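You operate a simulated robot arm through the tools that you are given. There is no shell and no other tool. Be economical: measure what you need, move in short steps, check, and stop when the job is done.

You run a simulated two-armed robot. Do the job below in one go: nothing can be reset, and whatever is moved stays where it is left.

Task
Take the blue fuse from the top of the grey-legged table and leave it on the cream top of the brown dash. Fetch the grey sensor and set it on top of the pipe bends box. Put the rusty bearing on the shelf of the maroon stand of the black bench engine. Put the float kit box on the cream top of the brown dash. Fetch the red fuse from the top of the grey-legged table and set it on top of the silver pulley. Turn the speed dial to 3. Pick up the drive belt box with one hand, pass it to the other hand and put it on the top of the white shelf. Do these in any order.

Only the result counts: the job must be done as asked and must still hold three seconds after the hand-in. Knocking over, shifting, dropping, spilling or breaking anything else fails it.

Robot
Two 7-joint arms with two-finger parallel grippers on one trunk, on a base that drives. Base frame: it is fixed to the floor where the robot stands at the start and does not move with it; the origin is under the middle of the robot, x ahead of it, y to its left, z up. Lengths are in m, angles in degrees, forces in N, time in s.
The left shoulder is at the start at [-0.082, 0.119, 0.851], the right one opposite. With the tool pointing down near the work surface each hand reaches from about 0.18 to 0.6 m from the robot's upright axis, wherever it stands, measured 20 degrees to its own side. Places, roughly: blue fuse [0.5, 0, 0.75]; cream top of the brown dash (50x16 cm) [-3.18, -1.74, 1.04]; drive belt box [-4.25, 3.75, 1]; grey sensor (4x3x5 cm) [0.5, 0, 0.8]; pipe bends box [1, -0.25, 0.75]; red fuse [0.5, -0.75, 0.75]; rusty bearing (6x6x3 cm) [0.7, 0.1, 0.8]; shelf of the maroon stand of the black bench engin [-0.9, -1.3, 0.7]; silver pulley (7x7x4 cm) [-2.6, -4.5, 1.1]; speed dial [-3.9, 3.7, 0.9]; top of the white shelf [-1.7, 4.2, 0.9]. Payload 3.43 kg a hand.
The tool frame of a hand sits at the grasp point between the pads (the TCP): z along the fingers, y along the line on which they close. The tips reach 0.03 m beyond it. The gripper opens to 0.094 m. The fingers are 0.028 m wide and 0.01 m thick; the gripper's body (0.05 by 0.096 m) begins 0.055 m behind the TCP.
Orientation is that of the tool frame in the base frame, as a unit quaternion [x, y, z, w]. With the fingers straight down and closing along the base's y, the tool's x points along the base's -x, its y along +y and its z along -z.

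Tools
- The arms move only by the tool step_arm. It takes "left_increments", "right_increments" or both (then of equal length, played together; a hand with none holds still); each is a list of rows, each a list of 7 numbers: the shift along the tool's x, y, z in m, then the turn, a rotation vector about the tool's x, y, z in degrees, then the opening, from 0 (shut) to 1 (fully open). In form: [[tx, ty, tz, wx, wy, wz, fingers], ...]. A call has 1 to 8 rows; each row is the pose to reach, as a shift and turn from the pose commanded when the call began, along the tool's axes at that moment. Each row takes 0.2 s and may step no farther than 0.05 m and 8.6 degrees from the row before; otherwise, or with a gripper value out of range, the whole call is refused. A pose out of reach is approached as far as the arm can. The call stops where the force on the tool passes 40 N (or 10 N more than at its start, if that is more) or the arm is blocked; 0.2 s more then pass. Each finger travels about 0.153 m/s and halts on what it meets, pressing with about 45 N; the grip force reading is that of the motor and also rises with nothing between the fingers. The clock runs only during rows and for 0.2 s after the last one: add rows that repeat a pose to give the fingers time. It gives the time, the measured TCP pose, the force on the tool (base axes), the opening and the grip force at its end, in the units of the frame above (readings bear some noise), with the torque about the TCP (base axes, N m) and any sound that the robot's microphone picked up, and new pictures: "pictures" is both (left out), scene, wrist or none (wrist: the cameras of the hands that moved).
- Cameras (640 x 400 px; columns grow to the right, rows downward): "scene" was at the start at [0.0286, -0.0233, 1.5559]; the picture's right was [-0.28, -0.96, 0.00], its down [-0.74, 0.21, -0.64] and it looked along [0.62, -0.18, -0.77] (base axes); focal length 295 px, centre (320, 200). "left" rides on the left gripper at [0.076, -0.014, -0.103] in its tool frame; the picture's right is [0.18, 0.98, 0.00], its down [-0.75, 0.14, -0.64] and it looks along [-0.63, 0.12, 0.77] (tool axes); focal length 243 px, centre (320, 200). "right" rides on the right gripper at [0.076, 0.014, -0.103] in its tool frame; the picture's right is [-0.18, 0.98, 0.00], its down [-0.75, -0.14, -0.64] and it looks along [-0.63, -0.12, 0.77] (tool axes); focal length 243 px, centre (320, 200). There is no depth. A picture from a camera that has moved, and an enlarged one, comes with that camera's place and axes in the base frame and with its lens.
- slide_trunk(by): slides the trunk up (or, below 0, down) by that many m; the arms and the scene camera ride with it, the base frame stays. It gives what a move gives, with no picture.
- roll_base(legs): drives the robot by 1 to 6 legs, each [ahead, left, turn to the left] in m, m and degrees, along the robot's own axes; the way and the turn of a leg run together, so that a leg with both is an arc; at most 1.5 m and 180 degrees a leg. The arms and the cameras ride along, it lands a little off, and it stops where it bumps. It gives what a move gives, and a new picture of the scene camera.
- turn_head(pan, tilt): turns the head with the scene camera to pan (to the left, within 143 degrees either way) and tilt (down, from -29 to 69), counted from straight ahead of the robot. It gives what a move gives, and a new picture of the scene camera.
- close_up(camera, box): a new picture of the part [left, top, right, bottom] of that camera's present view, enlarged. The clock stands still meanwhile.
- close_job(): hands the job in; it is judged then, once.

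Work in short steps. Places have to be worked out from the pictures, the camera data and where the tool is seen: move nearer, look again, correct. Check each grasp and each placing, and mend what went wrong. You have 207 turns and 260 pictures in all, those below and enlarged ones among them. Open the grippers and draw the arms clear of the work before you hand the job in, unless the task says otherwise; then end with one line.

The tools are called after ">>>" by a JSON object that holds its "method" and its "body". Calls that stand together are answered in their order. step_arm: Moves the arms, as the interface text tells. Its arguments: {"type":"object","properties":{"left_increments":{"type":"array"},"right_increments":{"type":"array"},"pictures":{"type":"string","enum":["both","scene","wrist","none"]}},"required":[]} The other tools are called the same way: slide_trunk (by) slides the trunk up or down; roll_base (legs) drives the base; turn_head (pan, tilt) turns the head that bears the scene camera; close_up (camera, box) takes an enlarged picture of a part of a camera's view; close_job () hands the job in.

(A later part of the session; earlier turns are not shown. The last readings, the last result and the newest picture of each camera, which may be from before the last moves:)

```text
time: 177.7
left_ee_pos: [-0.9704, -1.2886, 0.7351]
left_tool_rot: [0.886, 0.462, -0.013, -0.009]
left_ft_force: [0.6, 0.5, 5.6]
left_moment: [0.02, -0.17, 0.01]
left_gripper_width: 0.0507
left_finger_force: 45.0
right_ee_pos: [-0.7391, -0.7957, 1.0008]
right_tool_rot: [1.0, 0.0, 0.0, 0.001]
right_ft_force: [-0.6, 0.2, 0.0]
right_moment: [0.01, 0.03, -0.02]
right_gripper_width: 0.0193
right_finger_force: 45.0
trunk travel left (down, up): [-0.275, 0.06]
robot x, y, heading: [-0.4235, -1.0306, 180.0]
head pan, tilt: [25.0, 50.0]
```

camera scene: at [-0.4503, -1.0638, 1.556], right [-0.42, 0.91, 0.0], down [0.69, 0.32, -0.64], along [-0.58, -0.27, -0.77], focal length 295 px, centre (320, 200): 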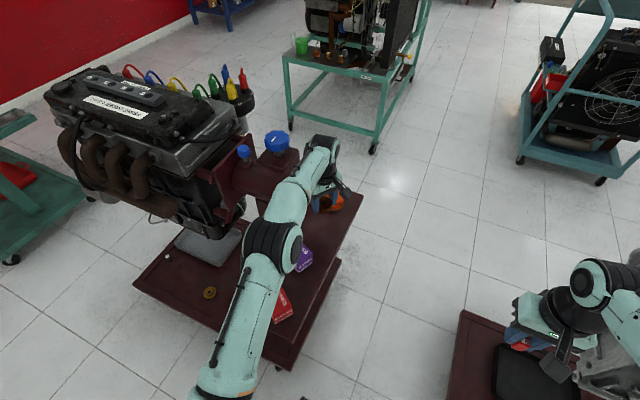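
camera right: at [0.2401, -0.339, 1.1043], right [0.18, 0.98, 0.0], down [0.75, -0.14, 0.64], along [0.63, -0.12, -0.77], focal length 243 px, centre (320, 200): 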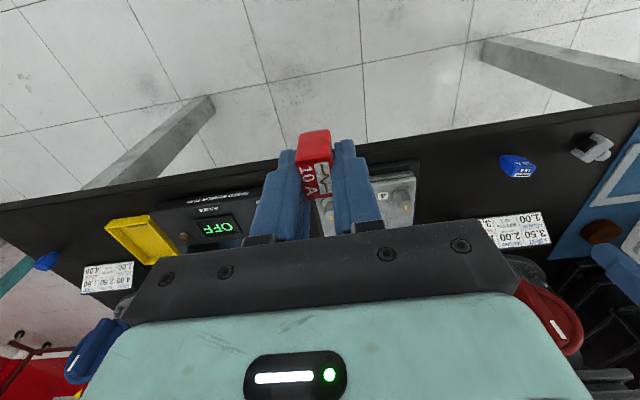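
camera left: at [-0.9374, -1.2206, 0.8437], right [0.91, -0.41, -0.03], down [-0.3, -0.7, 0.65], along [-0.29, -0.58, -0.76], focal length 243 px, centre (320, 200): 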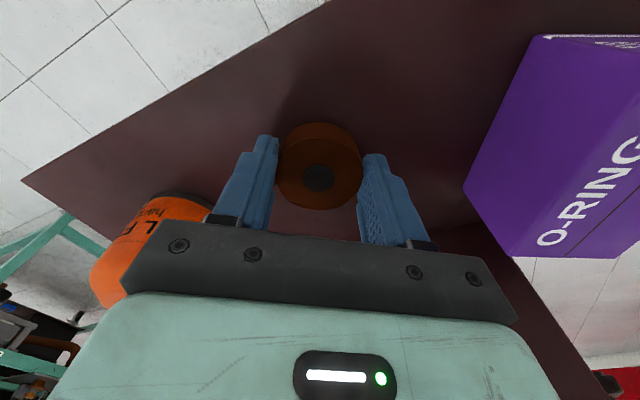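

Light contact. Release and rise.

>>> {"method": "step_arm", "body": {"left_increments": [[0, 0, 0, 0, 0, 0, 0.7], [0, 0, 0, 0, 0, 0, 0.8], [0, 0, 0, 0, 0, 0, 0.8], [0, 0, -0.02, 0, 0, 0, 0.8], [0, 0, -0.06, 0, 0, 0, 0.8], [0, 0, -0.1, 0, 0, 0, 0.8], [0, 0, -0.15, 0, 0, 0, 0.8], [0, 0, -0.2, 0, 0, 0, 0.8]], "pictures": "wrist"}}

```text
time: 179.5
left_ee_pos: [-0.9655, -1.2895, 0.9336]
left_tool_rot: [0.887, 0.462, -0.011, -0.008]
left_ft_force: [-0.2, -0.2, -0.2]
left_moment: [0.0, -0.01, -0.01]
left_gripper_width: 0.0753
left_finger_force: 0.1
right_ee_pos: [-0.7396, -0.7948, 1.0005]
right_tool_rot: [1.0, -0.001, 0.0, 0.0]
right_ft_force: [-0.4, -0.3, -0.2]
right_moment: [0.05, 0.01, 0.04]
right_gripper_width: 0.0196
right_finger_force: 45.3
trunk travel left (down, up): [-0.275, 0.06]
robot x, y, heading: [-0.4162, -1.0308, 179.9]
head pan, tilt: [25.0, 50.0]
camera left: at [-0.9316, -1.2204, 1.0349], right [0.91, -0.41, -0.03], down [-0.3, -0.7, 0.65], along [-0.28, -0.58, -0.76], focal length 243 px, centre (320, 200)
```

left: 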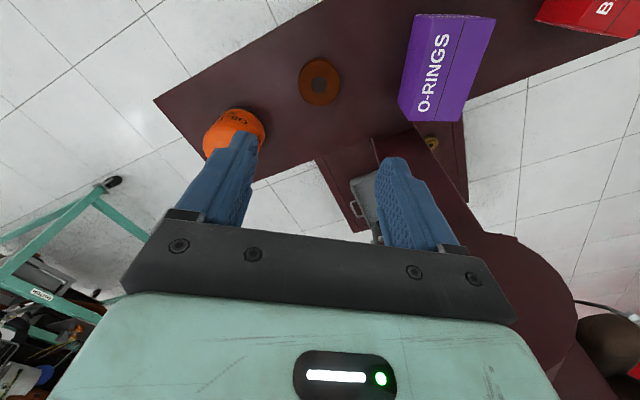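

Bearing is on the shelf. Retract the left hand, then back away and return to the table front for the float kit.

>>> {"method": "step_arm", "body": {"left_increments": [[0.026, 0.02, -0.03, 0, 0, 0, 0.9], [0.055, 0.044, -0.05, 0, 0, 0, 1], [0.086, 0.068, -0.06, 0, 0, 0, 1], [0.117, 0.092, -0.06, 0, 0, 0, 1], [0.148, 0.118, -0.06, 0, 0, 0, 1], [0.181, 0.14, -0.06, 0, 0, 0, 1]], "pictures": "scene"}}

>>> {"method": "roll_base", "body": {"legs": [[-0.42, 0, 0], [0, 0, -180], [0, 1.0, 0]]}}

```text
time: 180.9
left_ee_pos: [-0.7445, -1.2227, 0.9885]
left_tool_rot: [0.887, 0.462, -0.012, -0.009]
left_ft_force: [0.2, 0.2, -0.2]
left_moment: [0.0, 0.02, -0.01]
left_gripper_width: 0.0943
left_finger_force: 0.1
right_ee_pos: [-0.7387, -0.7956, 0.9993]
right_tool_rot: [1.0, 0.0, 0.0, 0.0]
right_ft_force: [0.5, 0.6, -0.5]
right_moment: [0.01, 0.0, 0.0]
right_gripper_width: 0.0197
right_finger_force: 44.5
trunk travel left (down, up): [-0.275, 0.06]
robot x, y, heading: [-0.4255, -1.0322, 179.9]
head pan, tilt: [25.0, 50.0]
camera scene: at [-0.4486, -1.0635, 1.556], right [-0.42, 0.91, 0.0], down [0.69, 0.32, -0.64], along [-0.58, -0.27, -0.77], focal length 295 px, centre (320, 200)
```

scene: 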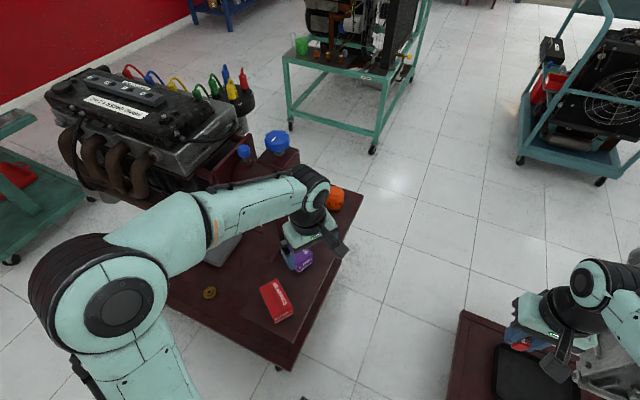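

```text
time: 199.6
left_ee_pos: [0.3453, 0.1591, 0.9887]
left_tool_rot: [-0.452, 0.892, -0.008, 0.011]
left_ft_force: [-0.2, -0.2, 0.2]
left_moment: [0.02, 0.03, -0.02]
left_gripper_width: 0.0942
left_finger_force: 0.1
right_ee_pos: [0.3274, -0.2669, 0.9999]
right_tool_rot: [0.012, 1.0, 0.0, 0.0]
right_ft_force: [0.3, -0.5, 0.4]
right_moment: [-0.05, 0.0, -0.02]
right_gripper_width: 0.0194
right_finger_force: 45.2
trunk travel left (down, up): [-0.275, 0.06]
robot x, y, heading: [0.0172, -0.0248, -1.4]
head pan, tilt: [25.0, 50.0]
camera scene: at [0.0422, 0.0044, 1.556], right [0.4, -0.92, 0.0], down [-0.7, -0.31, -0.64], along [0.59, 0.26, -0.77], focal length 295 px, centre (320, 200)
```

scene: 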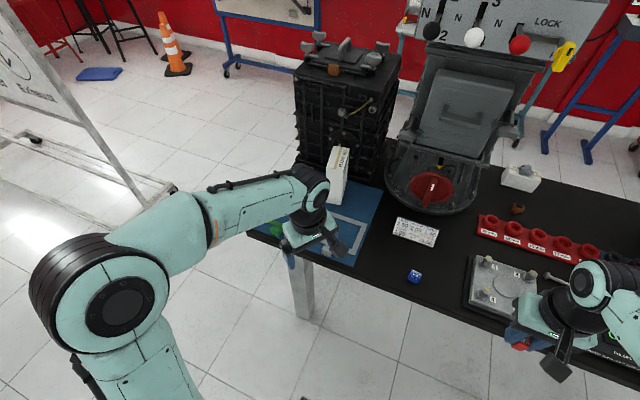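

Sensor still sits on the box. Position for the float kit, centred near (0.69, 0.22), top ≈0.93; drive a bit closer.

>>> {"method": "roll_base", "body": {"legs": [[0.12, 0.045, 1.4]]}}

>>> {"method": "step_arm", "body": {"left_increments": [[0, 0, -0.02, 0, 0, 8, 1], [0, 0, -0.04, 0, 0, 16, 1], [0, 0, -0.05, 0, 0, 24, 1], [0, 0, -0.06, 0, 0, 32, 1], [0, 0, -0.06, 0, 0, 40, 1], [0, 0, -0.06, 0, 0, 47, 1], [0, 0, -0.06, 0, 0, 47, 1]], "pictures": "wrist"}}

```text
time: 200.8
left_ee_pos: [0.4573, 0.2115, 0.9869]
left_tool_rot: [-0.463, 0.886, -0.008, 0.011]
left_ft_force: [0.9, -0.1, -0.6]
left_moment: [-0.04, 0.01, 0.03]
left_gripper_width: 0.094
left_finger_force: 0.0
right_ee_pos: [0.4512, -0.2155, 1.0006]
right_tool_rot: [0.0, 1.0, 0.001, 0.0]
right_ft_force: [-0.5, 0.9, -0.3]
right_moment: [0.01, 0.01, -0.01]
right_gripper_width: 0.0195
right_finger_force: 45.1
trunk travel left (down, up): [-0.275, 0.06]
robot x, y, heading: [0.1339, 0.018, 0.2]
head pan, tilt: [25.0, 50.0]
camera scene: at [0.1595, 0.0481, 1.5559], right [0.42, -0.91, 0.0], down [-0.69, -0.32, -0.64], along [0.58, 0.27, -0.77], focal length 295 px, centre (320, 200)
```

scene: 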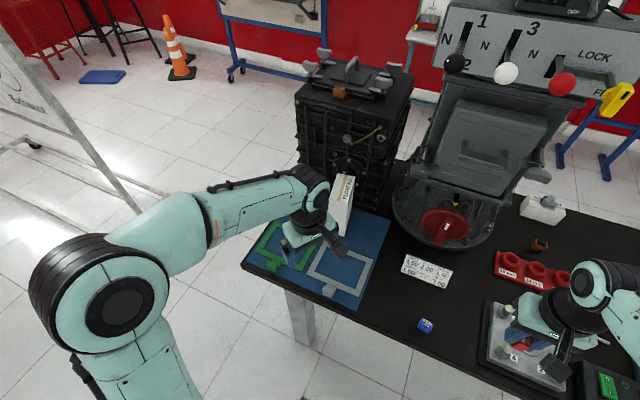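

```text
time: 202.4
left_ee_pos: [0.4558, 0.2111, 1.0472]
left_tool_rot: [-0.07, 0.997, -0.003, 0.014]
left_ft_force: [0.6, 0.8, -0.5]
left_moment: [0.02, 0.0, -0.01]
left_gripper_width: 0.0941
left_finger_force: 0.0
right_ee_pos: [0.4509, -0.2153, 1.0013]
right_tool_rot: [0.0, 1.0, 0.0, 0.0]
right_ft_force: [-0.6, 0.7, -0.8]
right_moment: [-0.04, 0.02, -0.01]
right_gripper_width: 0.0196
right_finger_force: 44.7
trunk travel left (down, up): [-0.275, 0.06]
robot x, y, heading: [0.1343, 0.0192, 0.1]
head pan, tilt: [25.0, 50.0]
camera left: at [0.3787, 0.1867, 1.1472], right [-0.32, 0.95, -0.01], down [0.71, 0.25, 0.66], along [0.63, 0.2, -0.75], focal length 243 px, centre (320, 200)
```

left: 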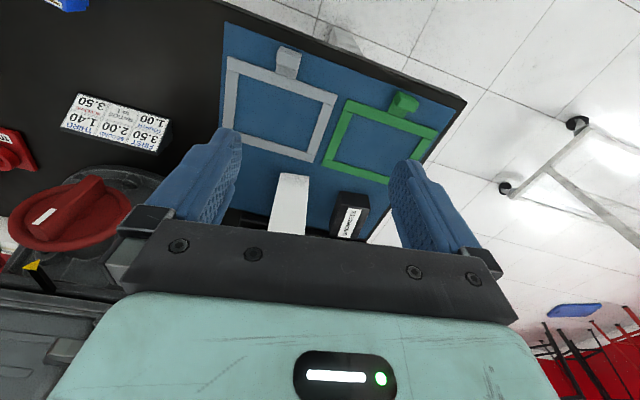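

Box front edge found at x≈0.65, y 0.197–0.248, yaw ~8°. Move above the box at z≈1.0.

>>> {"method": "step_arm", "body": {"left_increments": [[-0.04, -0.003, 0, 0, 1.6, 0, 1], [-0.08, -0.006, 0, 0, 1.6, 0, 1], [-0.12, -0.009, 0, 0, 1.6, 0, 1], [-0.16, -0.012, 0.01, 0, 1.6, 0, 1], [-0.2, -0.014, 0.03, 0, 1.6, 0, 1], [-0.224, -0.016, 0.045, 0, 1.6, 0, 1], [-0.224, -0.016, 0.045, 0, 1.6, 0, 1]], "pictures": "both"}}

```text
time: 204.1
left_ee_pos: [0.6606, 0.2229, 1.0006]
left_tool_rot: [-0.071, 0.997, -0.004, -0.003]
left_ft_force: [-0.7, -0.2, 0.5]
left_moment: [0.03, 0.0, -0.04]
left_gripper_width: 0.0943
left_finger_force: 0.2
left hand out of reach, approached as far as the arm can: row 5, 6, 7
right_ee_pos: [0.452, -0.2167, 1.0007]
right_tool_rot: [-0.001, 1.0, 0.0, 0.0]
right_ft_force: [-0.3, -0.7, -0.6]
right_moment: [0.01, 0.01, 0.0]
right_gripper_width: 0.0193
right_finger_force: 44.9
trunk travel left (down, up): [-0.275, 0.06]
robot x, y, heading: [0.134, 0.0202, 0.1]
head pan, tilt: [25.0, 50.0]
camera scene: at [0.1589, 0.0481, 1.556], right [0.42, -0.91, 0.0], down [-0.69, -0.32, -0.64], along [0.58, 0.27, -0.77], focal length 295 px, centre (320, 200)
camera left: at [0.5861, 0.199, 1.1025], right [-0.32, 0.95, -0.01], down [0.73, 0.25, 0.64], along [0.61, 0.2, -0.77], focal length 243 px, centre (320, 200)
```

scene: 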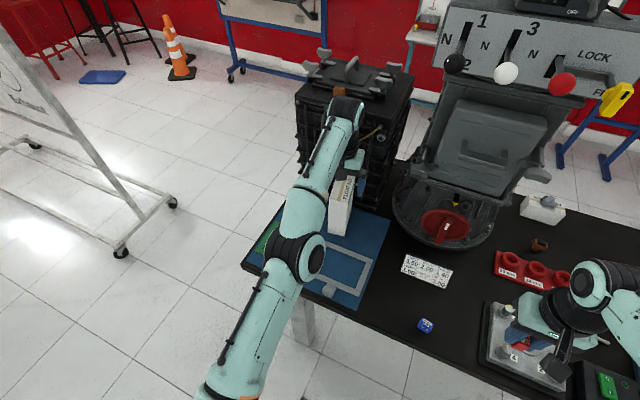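
left: 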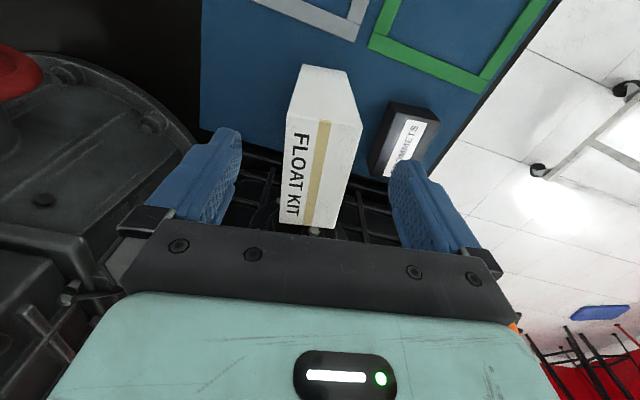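

Box yaw ≈12°, centre (0.70, 0.233). The arm is at its reach limit, so I roll 4 cm ahead first.

>>> {"method": "roll_base", "body": {"legs": [[0.04, 0, 0]]}}

>>> {"method": "step_arm", "body": {"left_increments": [[0, 0.0, 0, 0, 0, -2, 1], [0, 0.004, 0.02, 0, 0, -4, 1], [0, 0.006, 0.04, 0, 0, -4, 1], [0, 0.006, 0.06, 0, 0, -4, 1], [0, 0.006, 0.06, 0, 0, -4, 1]], "pictures": "wrist"}}

```text
time: 204.9
left_ee_pos: [0.7006, 0.2222, 1.0024]
left_tool_rot: [-0.071, 0.997, -0.006, -0.001]
left_ft_force: [0.2, 0.0, -0.6]
left_moment: [0.0, 0.03, -0.01]
left_gripper_width: 0.0941
left_finger_force: 0.0
right_ee_pos: [0.4904, -0.2164, 1.0002]
right_tool_rot: [0.001, 1.0, 0.0, -0.001]
right_ft_force: [-0.2, -1.2, 0.0]
right_moment: [-0.03, 0.0, -0.01]
right_gripper_width: 0.0196
right_finger_force: 45.1
trunk travel left (down, up): [-0.275, 0.06]
robot x, y, heading: [0.1755, 0.0137, -0.1]
head pan, tilt: [25.0, 50.0]
camera scene: at [0.1992, 0.0479, 1.5559], right [0.42, -0.91, 0.0], down [-0.69, -0.32, -0.64], along [0.58, 0.27, -0.77], focal length 295 px, centre (320, 200)
```

scene: 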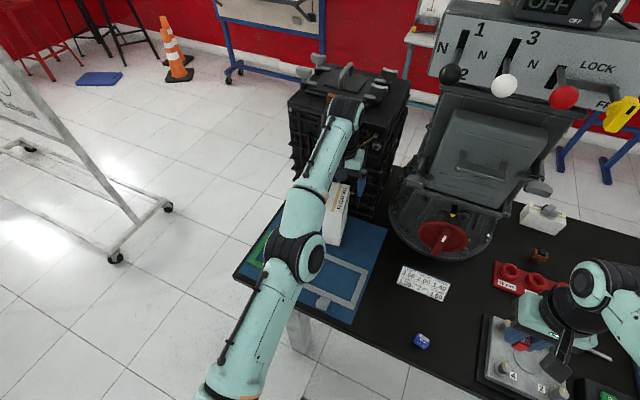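

```text
time: 206.1
left_ee_pos: [0.7144, 0.2292, 0.9456]
left_tool_rot: [-0.105, 0.994, -0.004, -0.001]
left_ft_force: [-0.1, 0.5, -1.2]
left_moment: [0.0, 0.01, -0.02]
left_gripper_width: 0.094
left_finger_force: 0.1
left hand out of reach, approached as far as the arm can: row 2, 3, 4, 5
right_ee_pos: [0.4911, -0.2163, 1.0017]
right_tool_rot: [0.0, 1.0, 0.0, 0.0]
right_ft_force: [0.1, -0.3, -0.4]
right_moment: [0.01, -0.04, 0.02]
right_gripper_width: 0.0194
right_finger_force: 45.2
trunk travel left (down, up): [-0.275, 0.06]
robot x, y, heading: [0.1735, 0.0214, 0.2]
head pan, tilt: [25.0, 50.0]
camera left: at [0.6422, 0.1999, 1.0466], right [-0.39, 0.92, -0.01], down [0.71, 0.3, 0.64], along [0.59, 0.24, -0.77], focal length 243 px, centre (320, 200)
```

left: 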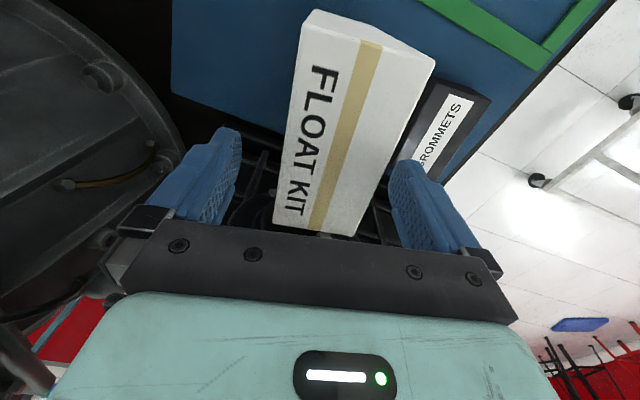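

Fingers straddle the box. Lower 4 cm more, easing back slightly, then close.

>>> {"method": "step_arm", "body": {"left_increments": [[0.008, 0.001, 0.012, 0, 0, -1, 1], [0.016, 0.001, 0.025, 0, 0, -1, 1], [0.016, 0.001, 0.038, 0, 0, -1, 1], [0.016, 0.001, 0.038, 0, 0, -1, 0.7], [0.016, 0.001, 0.038, 0, 0, -1, 0.3], [0.016, 0.001, 0.038, 0, 0, -1, 0], [0.016, 0.001, 0.038, 0, 0, -1, 0]], "pictures": "both"}}

```text
time: 207.7
left_ee_pos: [0.7233, 0.2285, 0.9108]
left_tool_rot: [-0.114, 0.993, -0.004, -0.001]
left_ft_force: [0.2, 2.1, 0.4]
left_moment: [0.28, 0.2, -0.19]
left_gripper_width: 0.0593
left_finger_force: 44.9
left hand out of reach, approached as far as the arm can: row 1, 2, 3, 4, 5, 6, 7
right_ee_pos: [0.4911, -0.2159, 1.0012]
right_tool_rot: [0.0, 1.0, 0.0, -0.001]
right_ft_force: [-0.3, -0.8, -0.6]
right_moment: [0.03, -0.01, 0.01]
right_gripper_width: 0.02
right_finger_force: 44.7
trunk travel left (down, up): [-0.275, 0.06]
robot x, y, heading: [0.1774, 0.0145, 0.0]
head pan, tilt: [25.0, 50.0]
camera scene: at [0.1986, 0.0483, 1.556], right [0.42, -0.91, 0.0], down [-0.69, -0.32, -0.64], along [0.58, 0.27, -0.77], focal length 295 px, centre (320, 200)
camera left: at [0.6505, 0.1978, 1.013], right [-0.4, 0.92, -0.01], down [0.7, 0.31, 0.64], along [0.59, 0.25, -0.77], focal length 243 px, centre (320, 200)
```

scene: 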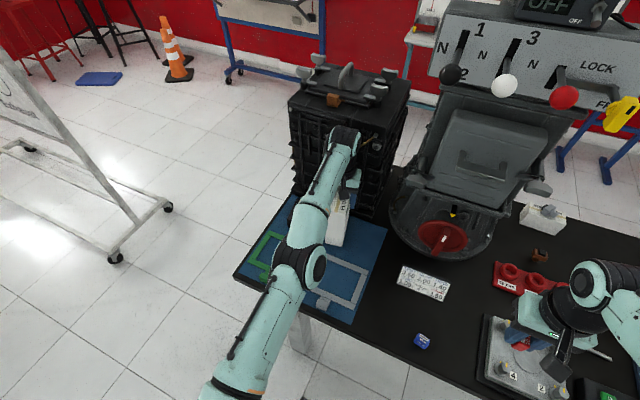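
left: 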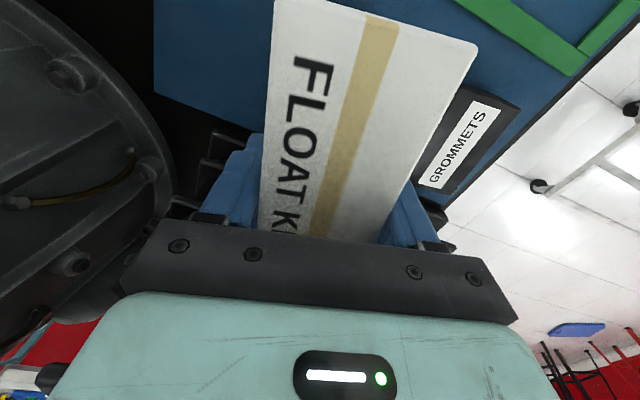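

Gripped at 59 mm. Lift with the trunk (arm is near a joint limit), then back away.

>>> {"method": "slide_trunk", "body": {"by": 0.058}}

>>> {"method": "roll_base", "body": {"legs": [[-0.3, 0, 0]]}}

```text
time: 208.5
left_ee_pos: [0.75, 0.2278, 0.9938]
left_tool_rot: [-0.114, 0.993, -0.006, 0.016]
left_ft_force: [0.9, -0.9, -5.7]
left_moment: [0.03, -0.09, 0.03]
left_gripper_width: 0.0587
left_finger_force: 45.0
right_ee_pos: [0.4947, -0.2147, 1.0536]
right_tool_rot: [0.0, 1.0, 0.0, 0.006]
right_ft_force: [0.2, -0.1, 0.3]
right_moment: [-0.01, -0.04, 0.02]
right_gripper_width: 0.0195
right_finger_force: 44.8
trunk travel left (down, up): [-0.323, 0.013]
robot x, y, heading: [0.1731, 0.0196, 0.2]
head pan, tilt: [25.0, 50.0]
stopped: the force on the tool passed its limit at 69 N (the readings are from after the stop); the commanded pose is now the measured one
```

```text
time: 210.5
left_ee_pos: [0.4477, 0.2285, 0.9914]
left_tool_rot: [-0.114, 0.993, -0.006, 0.013]
left_ft_force: [0.1, 0.1, -5.3]
left_moment: [0.03, -0.04, 0.02]
left_gripper_width: 0.0591
left_finger_force: 44.6
right_ee_pos: [0.1945, -0.2163, 1.0523]
right_tool_rot: [-0.001, 1.0, 0.0, 0.005]
right_ft_force: [0.6, -0.3, 0.7]
right_moment: [-0.03, -0.01, 0.0]
right_gripper_width: 0.0193
right_finger_force: 44.6
trunk travel left (down, up): [-0.323, 0.013]
robot x, y, heading: [-0.1264, 0.0172, 0.3]
head pan, tilt: [25.0, 50.0]
camera scene: at [-0.1039, 0.0476, 1.608], right [0.42, -0.91, 0.0], down [-0.69, -0.33, -0.64], along [0.58, 0.27, -0.77], focal length 295 px, centre (320, 200)
```

scene: 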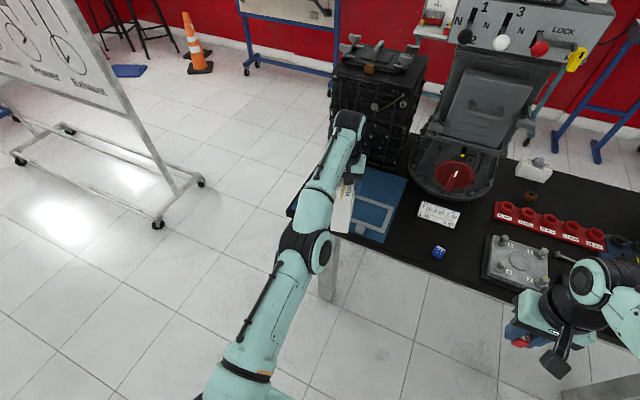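

Something briefly resisted (69 N), but the box came free. Check the picture of the table and the held box.

>>> {"method": "close_up", "body": {"camera": "scene", "box": [270, 30, 470, 260]}}

>>> {"method": "close_up", "body": {"camera": "left", "box": [0, 0, 640, 400]}}

```text
1.74 times, centred on (370, 145) of scene
camera zoom: at [-0.1039, 0.0476, 1.608], right [0.42, -0.91, 0.0], down [-0.69, -0.33, -0.64], along [0.58, 0.27, -0.77], focal length 513 px, centre (233, 296)
```

zoom: 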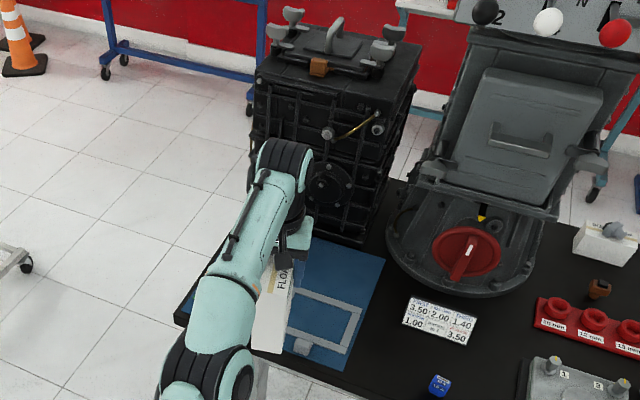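

```text
1.00 times, centred on (320, 200) of left (not enlarged: the box is as wide or as high as the picture)
camera zoom: at [0.3735, 0.1971, 1.0923], right [-0.4, 0.92, -0.02], down [0.69, 0.31, 0.66], along [0.61, 0.25, -0.75], focal length 243 px, centre (320, 200)
```

zoom: 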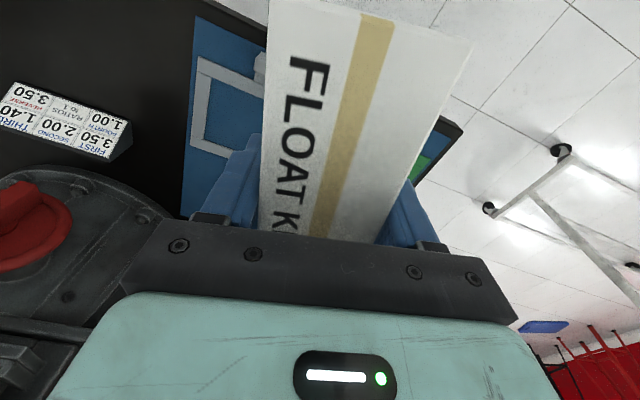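

All else is in place. Bring the left arm with the box into a comfortable carrying pose.

>>> {"method": "step_arm", "body": {"left_increments": [[0.03, 0.01, -0.01, 0, 1, -5, 0], [0.06, 0.02, -0.02, 0, 1.5, -10, 0], [0.09, 0.035, -0.03, 0, 1.5, -15, 0], [0.12, 0.05, -0.04, 0, 1.5, -20, 0], [0.155, 0.06, -0.05, 0, 1.5, -25, 0], [0.185, 0.07, -0.05, 0, 1.5, -30, 0], [0.205, 0.08, -0.05, 0, 1.5, -34, 0]], "pictures": "none"}}

```text
time: 212.1
left_ee_pos: [0.4027, 0.2939, 1.0863]
left_tool_rot: [-0.399, 0.917, -0.011, -0.004]
left_ft_force: [-0.3, -0.4, -5.4]
left_moment: [0.08, -0.12, -0.01]
left_gripper_width: 0.0585
left_finger_force: 44.2
left hand out of reach, approached as far as the arm can: row 1, 2, 3, 4, 5, 6, 7
right_ee_pos: [0.193, -0.2163, 1.0528]
right_tool_rot: [-0.001, 1.0, -0.001, 0.004]
right_ft_force: [-0.4, -0.3, -0.9]
right_moment: [0.0, -0.03, 0.01]
right_gripper_width: 0.0195
right_finger_force: 45.1
trunk travel left (down, up): [-0.323, 0.013]
robot x, y, heading: [-0.1274, 0.0166, 0.0]
head pan, tilt: [25.0, 50.0]
```

>>> {"method": "step_arm", "body": {"left_increments": [[0.02, 0.02, 0.01, 0, 0, -5, 0], [0.045, 0.04, 0.02, 0, 0, -10, 0], [0.07, 0.06, 0.03, 0, 0, -10, 0], [0.09, 0.09, 0.04, 0, 0, -10, 0], [0.1, 0.11, 0.04, 0, 0, -10, 0]], "pictures": "wrist"}}

```text
time: 213.3
left_ee_pos: [0.3932, 0.3235, 1.0917]
left_tool_rot: [-0.477, 0.879, -0.01, -0.005]
left_ft_force: [-0.9, -0.3, -5.9]
left_moment: [0.12, -0.09, 0.02]
left_gripper_width: 0.0589
left_finger_force: 44.6
left hand out of reach, approached as far as the arm can: row 1, 2, 3, 4, 5
right_ee_pos: [0.1939, -0.2156, 1.0515]
right_tool_rot: [-0.001, 1.0, -0.001, 0.005]
right_ft_force: [-0.4, 0.2, -0.1]
right_moment: [0.0, -0.03, -0.01]
right_gripper_width: 0.0195
right_finger_force: 45.0
trunk travel left (down, up): [-0.323, 0.013]
robot x, y, heading: [-0.1249, 0.0163, 0.2]
head pan, tilt: [25.0, 50.0]
camera left: at [0.3624, 0.2545, 1.1958], right [-0.92, 0.38, -0.01], down [0.29, 0.72, 0.63], along [0.25, 0.58, -0.78], focal length 243 px, centre (320, 200)
```

left: 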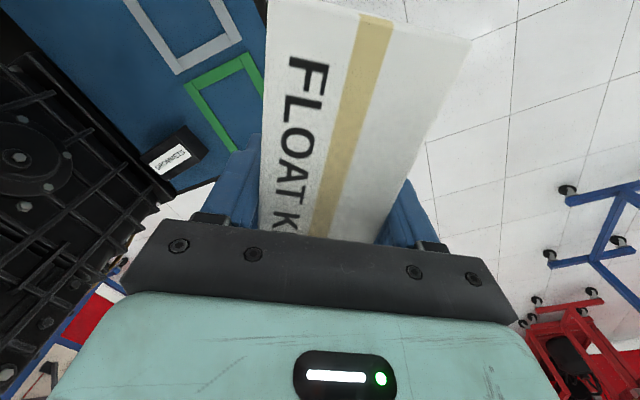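

Still stretched; lower the hand first and pull in.

>>> {"method": "step_arm", "body": {"left_increments": [[0, 0.0, 0.03, 0, 0, 0, 0], [0, 0.0, 0.06, 0, 0, 0, 0], [0.0, 0.02, 0.09, 0, 0, 0, 0], [0.0, 0.05, 0.1, 0, 0, 0, 0], [0.02, 0.08, 0.1, 0, 0, 0, 0], [0.04, 0.11, 0.1, 0, 0, 0, 0]], "pictures": "scene"}}

```text
time: 214.7
left_ee_pos: [0.4018, 0.3863, 1.0228]
left_tool_rot: [-0.477, 0.879, -0.011, -0.004]
left_ft_force: [-0.2, 0.4, -5.4]
left_moment: [0.09, -0.08, 0.02]
left_gripper_width: 0.0588
left_finger_force: 45.3
left hand out of reach, approached as far as the arm can: row 1, 2, 3, 4, 5, 6
right_ee_pos: [0.194, -0.2161, 1.0517]
right_tool_rot: [-0.002, 1.0, -0.001, 0.004]
right_ft_force: [0.2, -0.2, 0.3]
right_moment: [-0.02, 0.0, 0.02]
right_gripper_width: 0.0195
right_finger_force: 45.3
trunk travel left (down, up): [-0.323, 0.013]
robot x, y, heading: [-0.1275, 0.0179, 0.2]
head pan, tilt: [25.0, 50.0]
camera scene: at [-0.1043, 0.0482, 1.6078], right [0.42, -0.91, 0.0], down [-0.69, -0.33, -0.64], along [0.58, 0.27, -0.77], focal length 295 px, centre (320, 200)
```

scene: 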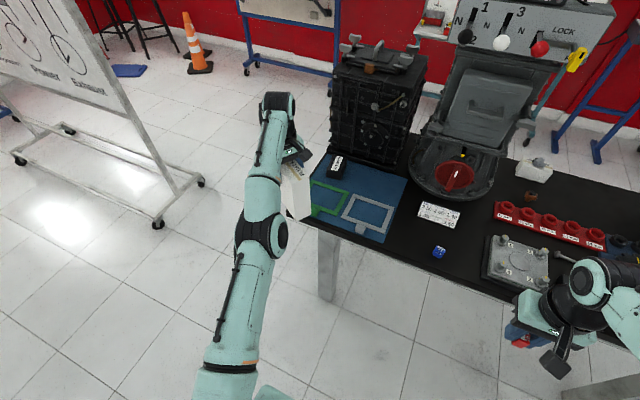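

The elbow is straight. Repeat what freed it before: yaw further while rising and pulling back.

>>> {"method": "step_arm", "body": {"left_increments": [[0, 0.0, -0.01, 0, 0, -8, 0], [0, 0.02, -0.02, 0, 0, -16, 0], [0.0, 0.05, -0.02, 0, 0, -24, 0], [0.02, 0.08, -0.02, 0, 0, -30, 0], [0.03, 0.12, -0.02, 0, 0, -30, 0], [0.05, 0.15, -0.02, 0, 0, -30, 0]], "pictures": "none"}}

```text
time: 216.1
left_ee_pos: [0.342, 0.477, 1.071]
left_tool_rot: [-0.689, 0.725, -0.009, -0.008]
left_ft_force: [0.3, -0.5, -5.8]
left_moment: [0.12, -0.01, -0.01]
left_gripper_width: 0.0589
left_finger_force: 45.1
left hand out of reach, approached as far as the arm can: row 2, 3, 4, 5, 6
right_ee_pos: [0.1936, -0.2165, 1.0527]
right_tool_rot: [-0.002, 1.0, 0.0, 0.005]
right_ft_force: [0.3, 0.4, 0.0]
right_moment: [-0.01, 0.01, -0.02]
right_gripper_width: 0.0195
right_finger_force: 45.5
trunk travel left (down, up): [-0.323, 0.013]
robot x, y, heading: [-0.126, 0.0133, 0.0]
head pan, tilt: [25.0, 50.0]
```

My pulls were mostly tangential. Now pull truly inward toward the shoulder.

>>> {"method": "step_arm", "body": {"left_increments": [[0.025, 0.02, 0, 0, 0, 0, 0], [0.05, 0.04, 0, 0, 0, 0, 0], [0.08, 0.06, 0, 0, 0, 0, 0], [0.11, 0.08, 0, 0, 0, 0, 0], [0.14, 0.1, 0, 0, 0, 4, 0], [0.16, 0.12, 0, 0, 0, 8, 0]], "pictures": "none"}}

```text
time: 217.5
left_ee_pos: [0.3587, 0.39, 1.1263]
left_tool_rot: [-0.637, 0.771, -0.009, -0.004]
left_ft_force: [-0.3, 0.0, -6.0]
left_moment: [0.11, -0.02, 0.03]
left_gripper_width: 0.0586
left_finger_force: 44.8
left hand out of reach, approached as far as the arm can: row 1, 2, 3, 4, 5, 6
right_ee_pos: [0.1939, -0.2153, 1.0525]
right_tool_rot: [-0.001, 1.0, 0.0, 0.006]
right_ft_force: [-0.3, -0.1, 0.1]
right_moment: [-0.01, -0.02, 0.0]
right_gripper_width: 0.0196
right_finger_force: 45.4
trunk travel left (down, up): [-0.323, 0.013]
robot x, y, heading: [-0.1283, 0.0205, 0.2]
head pan, tilt: [25.0, 50.0]
```

The elbow likely folds when the hand moves to the right. Sweep the hand to the right in front of the body.

>>> {"method": "step_arm", "body": {"left_increments": [[0.04, 0, 0.01, 0, 0, 4, 0], [0.08, 0, 0.02, 0, 0, 8, 0], [0.12, 0, 0.03, 0, 0, 12, 0], [0.16, 0, 0.04, 0, 0, 16, 0], [0.2, 0, 0.05, 0, 0, 20, 0], [0.24, 0, 0.06, 0, 0, 24, 0], [0.28, 0, 0.06, 0, 0, 28, 0], [0.32, 0, 0.06, 0, 0, 32, 0]], "pictures": "scene"}}

```text
time: 219.3
left_ee_pos: [0.3879, 0.0463, 1.1029]
left_tool_rot: [-0.399, 0.917, -0.01, -0.002]
left_ft_force: [0.2, -1.1, -5.9]
left_moment: [0.12, -0.1, 0.01]
left_gripper_width: 0.0586
left_finger_force: 44.9
left hand out of reach, approached as far as the arm can: row 1, 2, 3, 4, 5, 6, 7, 8
right_ee_pos: [0.1939, -0.2182, 1.0518]
right_tool_rot: [0.0, 1.0, 0.001, 0.004]
right_ft_force: [0.0, 0.2, 0.0]
right_moment: [0.02, 0.03, -0.01]
right_gripper_width: 0.0195
right_finger_force: 45.4
trunk travel left (down, up): [-0.323, 0.013]
robot x, y, heading: [-0.1317, 0.0157, 0.2]
head pan, tilt: [25.0, 50.0]
camera scene: at [-0.1045, 0.0458, 1.6079], right [0.42, -0.91, 0.0], down [-0.69, -0.32, -0.64], along [0.58, 0.27, -0.77], focal length 295 px, centre (320, 200)
```

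scene: 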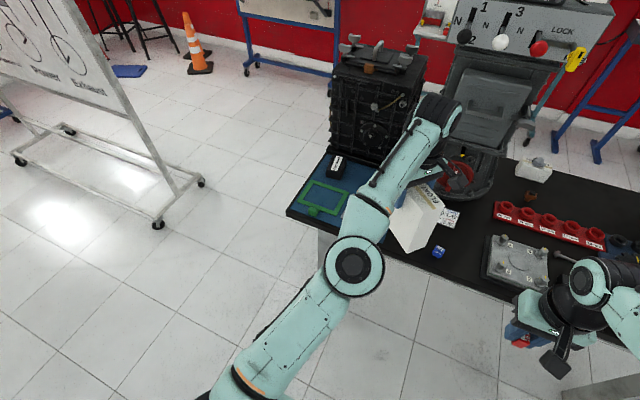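

Try one more release: inward and down with more yaw.

>>> {"method": "step_arm", "body": {"left_increments": [[0.0, 0.0, 0.0, 0, 0, -8, 0], [0.01, 0.02, 0.02, 0, 0, -16, 0], [0.03, 0.04, 0.04, 0, 0, -24, 0], [0.05, 0.06, 0.06, 0, 0, -30, 0], [0.07, 0.09, 0.08, 0, 0, -30, 0], [0.09, 0.12, 0.1, 0, 0, -30, 0], [0.11, 0.15, 0.12, 0, 0, -30, 0], [0.13, 0.18, 0.12, 0, 0, -30, 0]], "pictures": "none"}}

```text
time: 221.1
left_ee_pos: [0.3986, 0.0281, 1.0703]
left_tool_rot: [-0.622, 0.783, -0.009, -0.006]
left_ft_force: [-0.2, -0.4, -5.7]
left_moment: [0.12, -0.04, 0.01]
left_gripper_width: 0.0584
left_finger_force: 45.0
left hand out of reach, approached as far as the arm can: row 2, 3, 4, 5, 6, 7, 8
right_ee_pos: [0.1944, -0.2158, 1.0524]
right_tool_rot: [-0.001, 1.0, 0.0, 0.003]
right_ft_force: [0.5, -0.7, -0.2]
right_moment: [0.01, 0.02, -0.02]
right_gripper_width: 0.0196
right_finger_force: 45.1
trunk travel left (down, up): [-0.323, 0.013]
robot x, y, heading: [-0.1294, 0.0139, 0.2]
head pan, tilt: [25.0, 50.0]
```

Try going up and inward along the reach sphere in small steps, with a yaw change.

>>> {"method": "step_arm", "body": {"left_increments": [[0.002, 0.008, -0.01, 0, 0, 4, 0], [0.005, 0.018, -0.02, 0, 0, 8, 0], [0.007, 0.028, -0.03, 0, 0, 12, 0], [0.01, 0.04, -0.04, 0, 0, 16, 0], [0.013, 0.055, -0.05, 0, 0, 20, 0], [0.017, 0.07, -0.06, 0, 0, 24, 0], [0.02, 0.09, -0.07, 0, 0, 28, 0], [0.022, 0.11, -0.07, 0, 0, 32, 0]], "pictures": "none"}}

```text
time: 222.9
left_ee_pos: [0.3576, 0.0068, 1.1425]
left_tool_rot: [-0.382, 0.924, -0.01, -0.002]
left_ft_force: [0.2, 0.2, -5.7]
left_moment: [0.09, -0.06, 0.0]
left_gripper_width: 0.0585
left_finger_force: 45.1
left hand out of reach, approached as far as the arm can: row 1, 2, 3, 4, 5, 6, 7, 8
right_ee_pos: [0.1945, -0.2165, 1.0516]
right_tool_rot: [-0.002, 1.0, -0.001, 0.004]
right_ft_force: [0.7, -0.6, 0.2]
right_moment: [0.01, -0.04, -0.03]
right_gripper_width: 0.0196
right_finger_force: 45.1
trunk travel left (down, up): [-0.323, 0.013]
robot x, y, heading: [-0.1277, 0.0161, -0.1]
head pan, tilt: [25.0, 50.0]
```

It follows the sphere upward nicely; a high carry pose also suits the 1.04 m dash. Raise a bit more.

>>> {"method": "step_arm", "body": {"left_increments": [[0.0, 0.015, -0.02, 0, 0, 0, 0], [0.0, 0.03, -0.03, 0, 0, 0, 0], [0.002, 0.045, -0.045, 0, 0, 0, 0], [0.004, 0.06, -0.06, 0, 0, 0, 0], [0.007, 0.08, -0.075, 0, 0, 0, 0]], "pictures": "wrist"}}

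```text
time: 224.1
left_ee_pos: [0.2969, 0.0603, 1.2178]
left_tool_rot: [-0.383, 0.924, -0.011, -0.002]
left_ft_force: [-0.1, -0.7, -6.0]
left_moment: [0.09, -0.06, 0.01]
left_gripper_width: 0.0586
left_finger_force: 45.4
right_ee_pos: [0.1936, -0.2162, 1.0528]
right_tool_rot: [-0.001, 1.0, -0.001, 0.006]
right_ft_force: [-0.2, 0.2, -0.8]
right_moment: [0.01, 0.0, -0.01]
right_gripper_width: 0.0193
right_finger_force: 45.5
trunk travel left (down, up): [-0.323, 0.013]
robot x, y, heading: [-0.127, 0.0147, -0.1]
head pan, tilt: [25.0, 50.0]
camera left: at [0.2508, -0.001, 1.3205], right [-0.83, 0.56, -0.02], down [0.43, 0.65, 0.63], along [0.37, 0.51, -0.78], focal length 243 px, centre (320, 200)
```

left: 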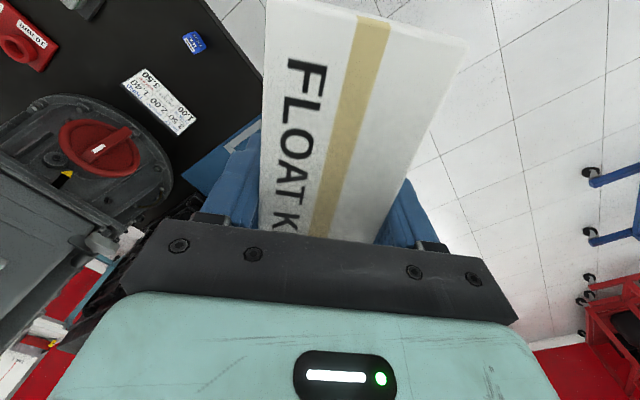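

Freed at last: raising along the sphere unlocked it. Now drive north-west round the stands toward the south lane, looking on the way.

>>> {"method": "roll_base", "body": {"legs": [[0, 0.73, 0], [0, 0, 180], [1.3, 0, 0]]}}

>>> {"method": "turn_head", "body": {"pan": 50, "tilt": 25}}

```text
time: 241.6
left_ee_pos: [-1.196, 0.6998, 1.2166]
left_tool_rot: [0.924, 0.381, 0.001, -0.009]
left_ft_force: [0.1, 0.1, -5.7]
left_moment: [-0.06, 0.03, 0.01]
left_gripper_width: 0.0588
left_finger_force: 44.6
right_ee_pos: [-1.0875, 0.9859, 1.0614]
right_tool_rot: [1.0, -0.013, -0.016, -0.001]
right_ft_force: [0.5, -0.6, -0.8]
right_moment: [0.01, 0.0, 0.01]
right_gripper_width: 0.0196
right_finger_force: 45.1
trunk travel left (down, up): [-0.323, 0.013]
robot x, y, heading: [-0.7791, 0.7458, 179.7]
head pan, tilt: [25.0, 50.0]
stopped in leg 3: the robot was blocked; the commanded pose is now the measured one
camera scene: at [-0.7933, 0.7072, 1.6078], right [-0.42, 0.91, 0.01], down [0.69, 0.32, -0.65], along [-0.59, -0.27, -0.76], focal length 295 px, centre (320, 200)
```

scene: 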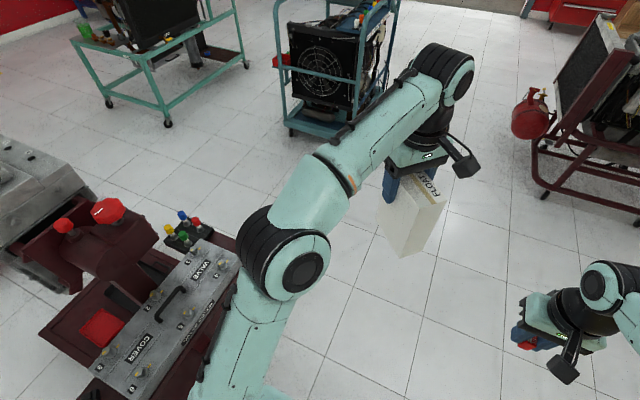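

```text
time: 242.5
left_ee_pos: [-1.195, 0.6996, 1.2193]
left_tool_rot: [0.924, 0.383, -0.001, -0.011]
left_ft_force: [0.1, -0.4, -6.1]
left_moment: [-0.07, 0.04, 0.05]
left_gripper_width: 0.0587
left_finger_force: 45.2
right_ee_pos: [-1.0883, 0.984, 1.0609]
right_tool_rot: [1.0, -0.011, -0.017, -0.001]
right_ft_force: [-0.1, 0.3, -0.2]
right_moment: [-0.01, -0.02, -0.01]
right_gripper_width: 0.0196
right_finger_force: 44.9
trunk travel left (down, up): [-0.323, 0.013]
robot x, y, heading: [-0.7755, 0.7449, 179.9]
head pan, tilt: [50.0, 25.0]
camera scene: at [-0.7805, 0.6694, 1.6451], right [-0.76, 0.65, 0.01], down [0.27, 0.33, -0.91], along [-0.59, -0.69, -0.42], focal length 295 px, centre (320, 200)
```

scene: 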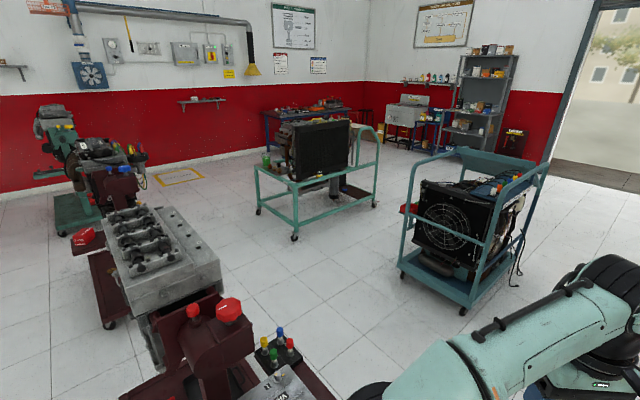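

I was blocked, probably by the stand-2 base plate corner. Back off a little, shift right, and go on west with more clearance.

>>> {"method": "roll_base", "body": {"legs": [[-0.06, 0, 0], [0, -0.28, 0]]}}

>>> {"method": "turn_head", "body": {"pan": 60, "tilt": 50}}

```text
time: 244.1
left_ee_pos: [-1.1448, 0.7067, 1.2155]
left_tool_rot: [0.923, 0.385, 0.006, -0.014]
left_ft_force: [0.6, -0.9, -5.2]
left_moment: [-0.06, 0.06, -0.03]
left_gripper_width: 0.0587
left_finger_force: 45.0
right_ee_pos: [-1.0381, 0.9811, 1.0576]
right_tool_rot: [1.0, 0.009, -0.006, -0.006]
right_ft_force: [0.0, 0.2, -0.6]
right_moment: [-0.04, -0.02, 0.02]
right_gripper_width: 0.0196
right_finger_force: 45.0
trunk travel left (down, up): [-0.323, 0.013]
robot x, y, heading: [-0.7184, 0.7661, -179.5]
head pan, tilt: [50.0, 25.0]
stopped in leg 2: the robot was blocked; the commanded pose is now the measured one
camera scene: at [-0.7331, 0.6746, 1.6448], right [-0.77, 0.64, 0.01], down [0.27, 0.34, -0.9], along [-0.58, -0.69, -0.43], focal length 295 px, centre (320, 200)
```

scene: 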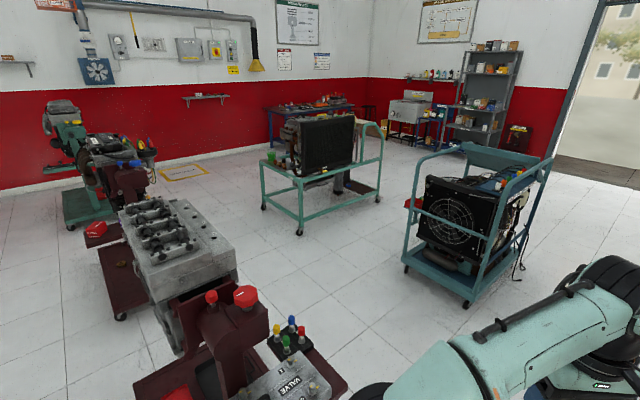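

```text
time: 245.0
left_ee_pos: [-1.145, 0.7062, 1.2147]
left_tool_rot: [0.923, 0.385, 0.005, -0.015]
left_ft_force: [0.5, 0.0, -6.0]
left_moment: [-0.12, 0.06, 0.02]
left_gripper_width: 0.0589
left_finger_force: 45.6
right_ee_pos: [-1.0378, 0.9829, 1.0573]
right_tool_rot: [1.0, 0.006, -0.006, -0.007]
right_ft_force: [0.2, 0.0, -1.0]
right_moment: [0.02, -0.02, -0.05]
right_gripper_width: 0.0195
right_finger_force: 44.7
trunk travel left (down, up): [-0.323, 0.013]
robot x, y, heading: [-0.7171, 0.765, -180.0]
head pan, tilt: [60.0, 50.0]
camera scene: at [-0.7137, 0.6777, 1.6069], right [-0.87, 0.5, 0.01], down [0.38, 0.67, -0.63], along [-0.32, -0.55, -0.77], focal length 295 px, centre (320, 200)
```

scene: 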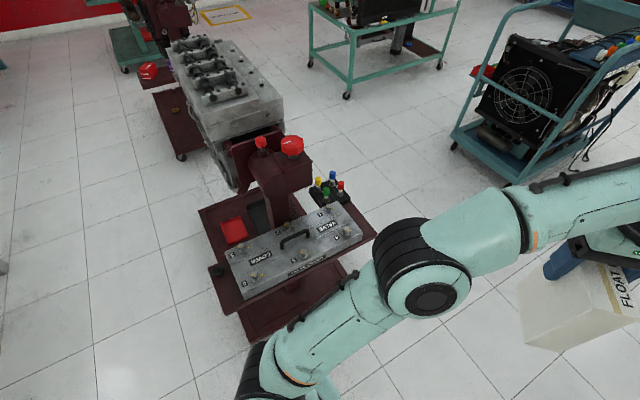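

Blocked on the right too, perhaps by the brown board. Look that way.

>>> {"method": "turn_head", "body": {"pan": -50, "tilt": 35}}

```text
time: 246.9
left_ee_pos: [-1.1454, 0.7062, 1.2148]
left_tool_rot: [0.923, 0.384, 0.005, -0.015]
left_ft_force: [-0.2, -0.5, -5.5]
left_moment: [-0.11, 0.09, 0.04]
left_gripper_width: 0.0587
left_finger_force: 45.7
right_ee_pos: [-1.0369, 0.983, 1.0558]
right_tool_rot: [1.0, 0.006, -0.007, -0.007]
right_ft_force: [0.1, -0.5, -0.7]
right_moment: [0.01, 0.03, -0.01]
right_gripper_width: 0.0195
right_finger_force: 44.5
trunk travel left (down, up): [-0.323, 0.013]
robot x, y, heading: [-0.7223, 0.7692, -179.9]
head pan, tilt: [-50.0, 35.0]
camera scene: at [-0.7321, 0.8115, 1.6303], right [0.76, 0.64, 0.01], down [0.37, -0.43, -0.82], along [-0.53, 0.63, -0.56], focal length 295 px, centre (320, 200)
```

scene: 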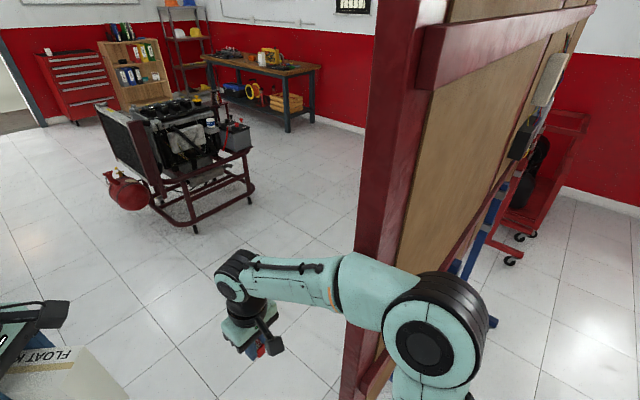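

The right elbow touched the end of the brown board. Shift left to y≈0.63, where both board and stand clear, then go west.

>>> {"method": "roll_base", "body": {"legs": [[0, 0.135, 0], [1.15, 0, 0]]}}

```text
time: 254.2
left_ee_pos: [-2.3039, 0.599, 1.2151]
left_tool_rot: [0.925, 0.379, 0.004, -0.008]
left_ft_force: [0.1, -0.8, -6.0]
left_moment: [-0.08, 0.12, -0.03]
left_gripper_width: 0.0586
left_finger_force: 45.0
right_ee_pos: [-2.1948, 0.875, 1.0528]
right_tool_rot: [1.0, -0.003, -0.006, 0.001]
right_ft_force: [0.7, 0.2, -0.3]
right_moment: [0.02, 0.02, 0.01]
right_gripper_width: 0.0195
right_finger_force: 44.8
trunk travel left (down, up): [-0.323, 0.013]
robot x, y, heading: [-1.881, 0.6376, 179.6]
head pan, tilt: [-50.0, 35.0]
camera scene: at [-1.8907, 0.7053, 1.6295], right [0.77, 0.64, 0.0], down [0.36, -0.44, -0.82], along [-0.52, 0.63, -0.57], focal length 295 px, centre (320, 200)
```

scene: 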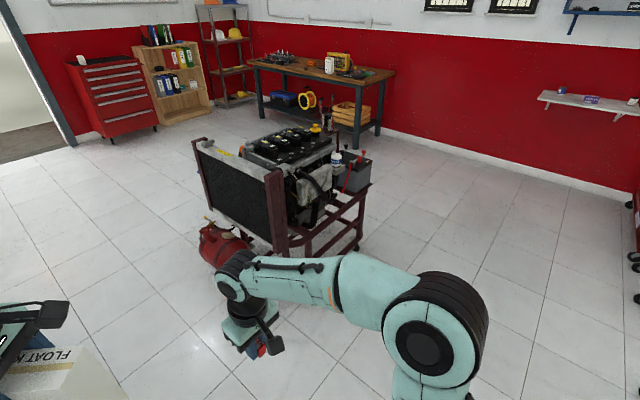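

Through. Turn to face south and look ahead.

>>> {"method": "roll_base", "body": {"legs": [[0, 0, 90]]}}

>>> {"method": "turn_head", "body": {"pan": -20, "tilt": 20}}

```text
time: 258.5
left_ee_pos: [-1.8342, 0.213, 1.2139]
left_tool_rot: [0.382, 0.924, -0.004, -0.008]
left_ft_force: [0.1, -1.2, -5.5]
left_moment: [-0.08, -0.05, 0.0]
left_gripper_width: 0.0587
left_finger_force: 45.0
right_ee_pos: [-2.1085, 0.3201, 1.0528]
right_tool_rot: [0.705, 0.709, -0.003, 0.006]
right_ft_force: [-0.4, -0.8, -0.7]
right_moment: [0.0, 0.04, -0.04]
right_gripper_width: 0.0194
right_finger_force: 45.1
trunk travel left (down, up): [-0.323, 0.013]
robot x, y, heading: [-1.8791, 0.6445, -90.1]
head pan, tilt: [-50.0, 35.0]
camera scene: at [-1.9464, 0.6253, 1.6296], right [-0.64, 0.77, 0.0], down [0.44, 0.37, -0.82], along [-0.63, -0.53, -0.57], focal length 295 px, centre (320, 200)
```

scene: 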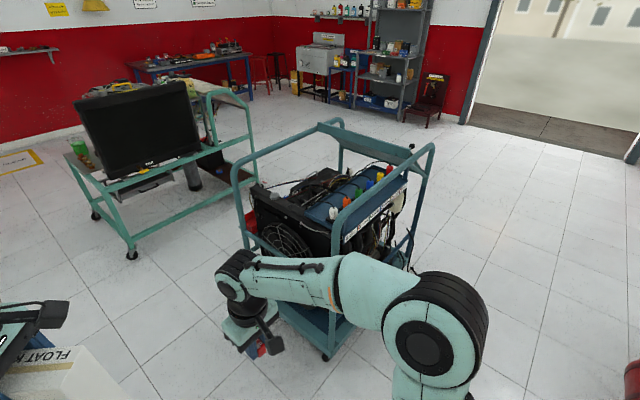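

```text
time: 259.4
left_ee_pos: [-1.833, 0.2131, 1.2159]
left_tool_rot: [0.382, 0.924, -0.004, -0.008]
left_ft_force: [-0.3, 0.3, -6.8]
left_moment: [-0.1, -0.09, 0.01]
left_gripper_width: 0.0587
left_finger_force: 44.5
right_ee_pos: [-2.1101, 0.3205, 1.0533]
right_tool_rot: [0.705, 0.709, -0.003, 0.004]
right_ft_force: [0.7, 0.2, -0.4]
right_moment: [0.01, 0.01, 0.01]
right_gripper_width: 0.0196
right_finger_force: 44.8
trunk travel left (down, up): [-0.323, 0.013]
robot x, y, heading: [-1.8769, 0.6359, -89.8]
head pan, tilt: [-20.0, 20.0]
camera scene: at [-1.9109, 0.5945, 1.6534], right [-0.94, 0.34, 0.0], down [0.12, 0.32, -0.94], along [-0.32, -0.88, -0.34], focal length 295 px, centre (320, 200)
```

scene: 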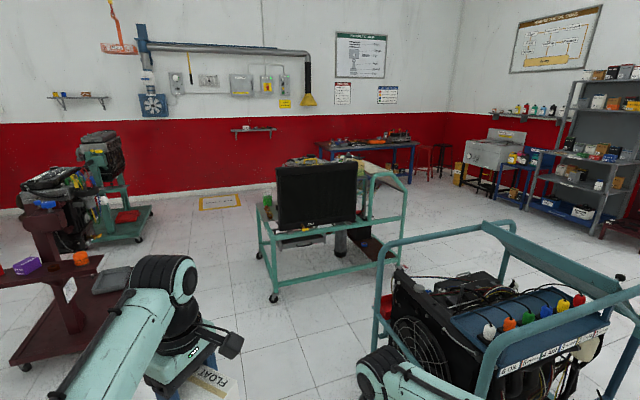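

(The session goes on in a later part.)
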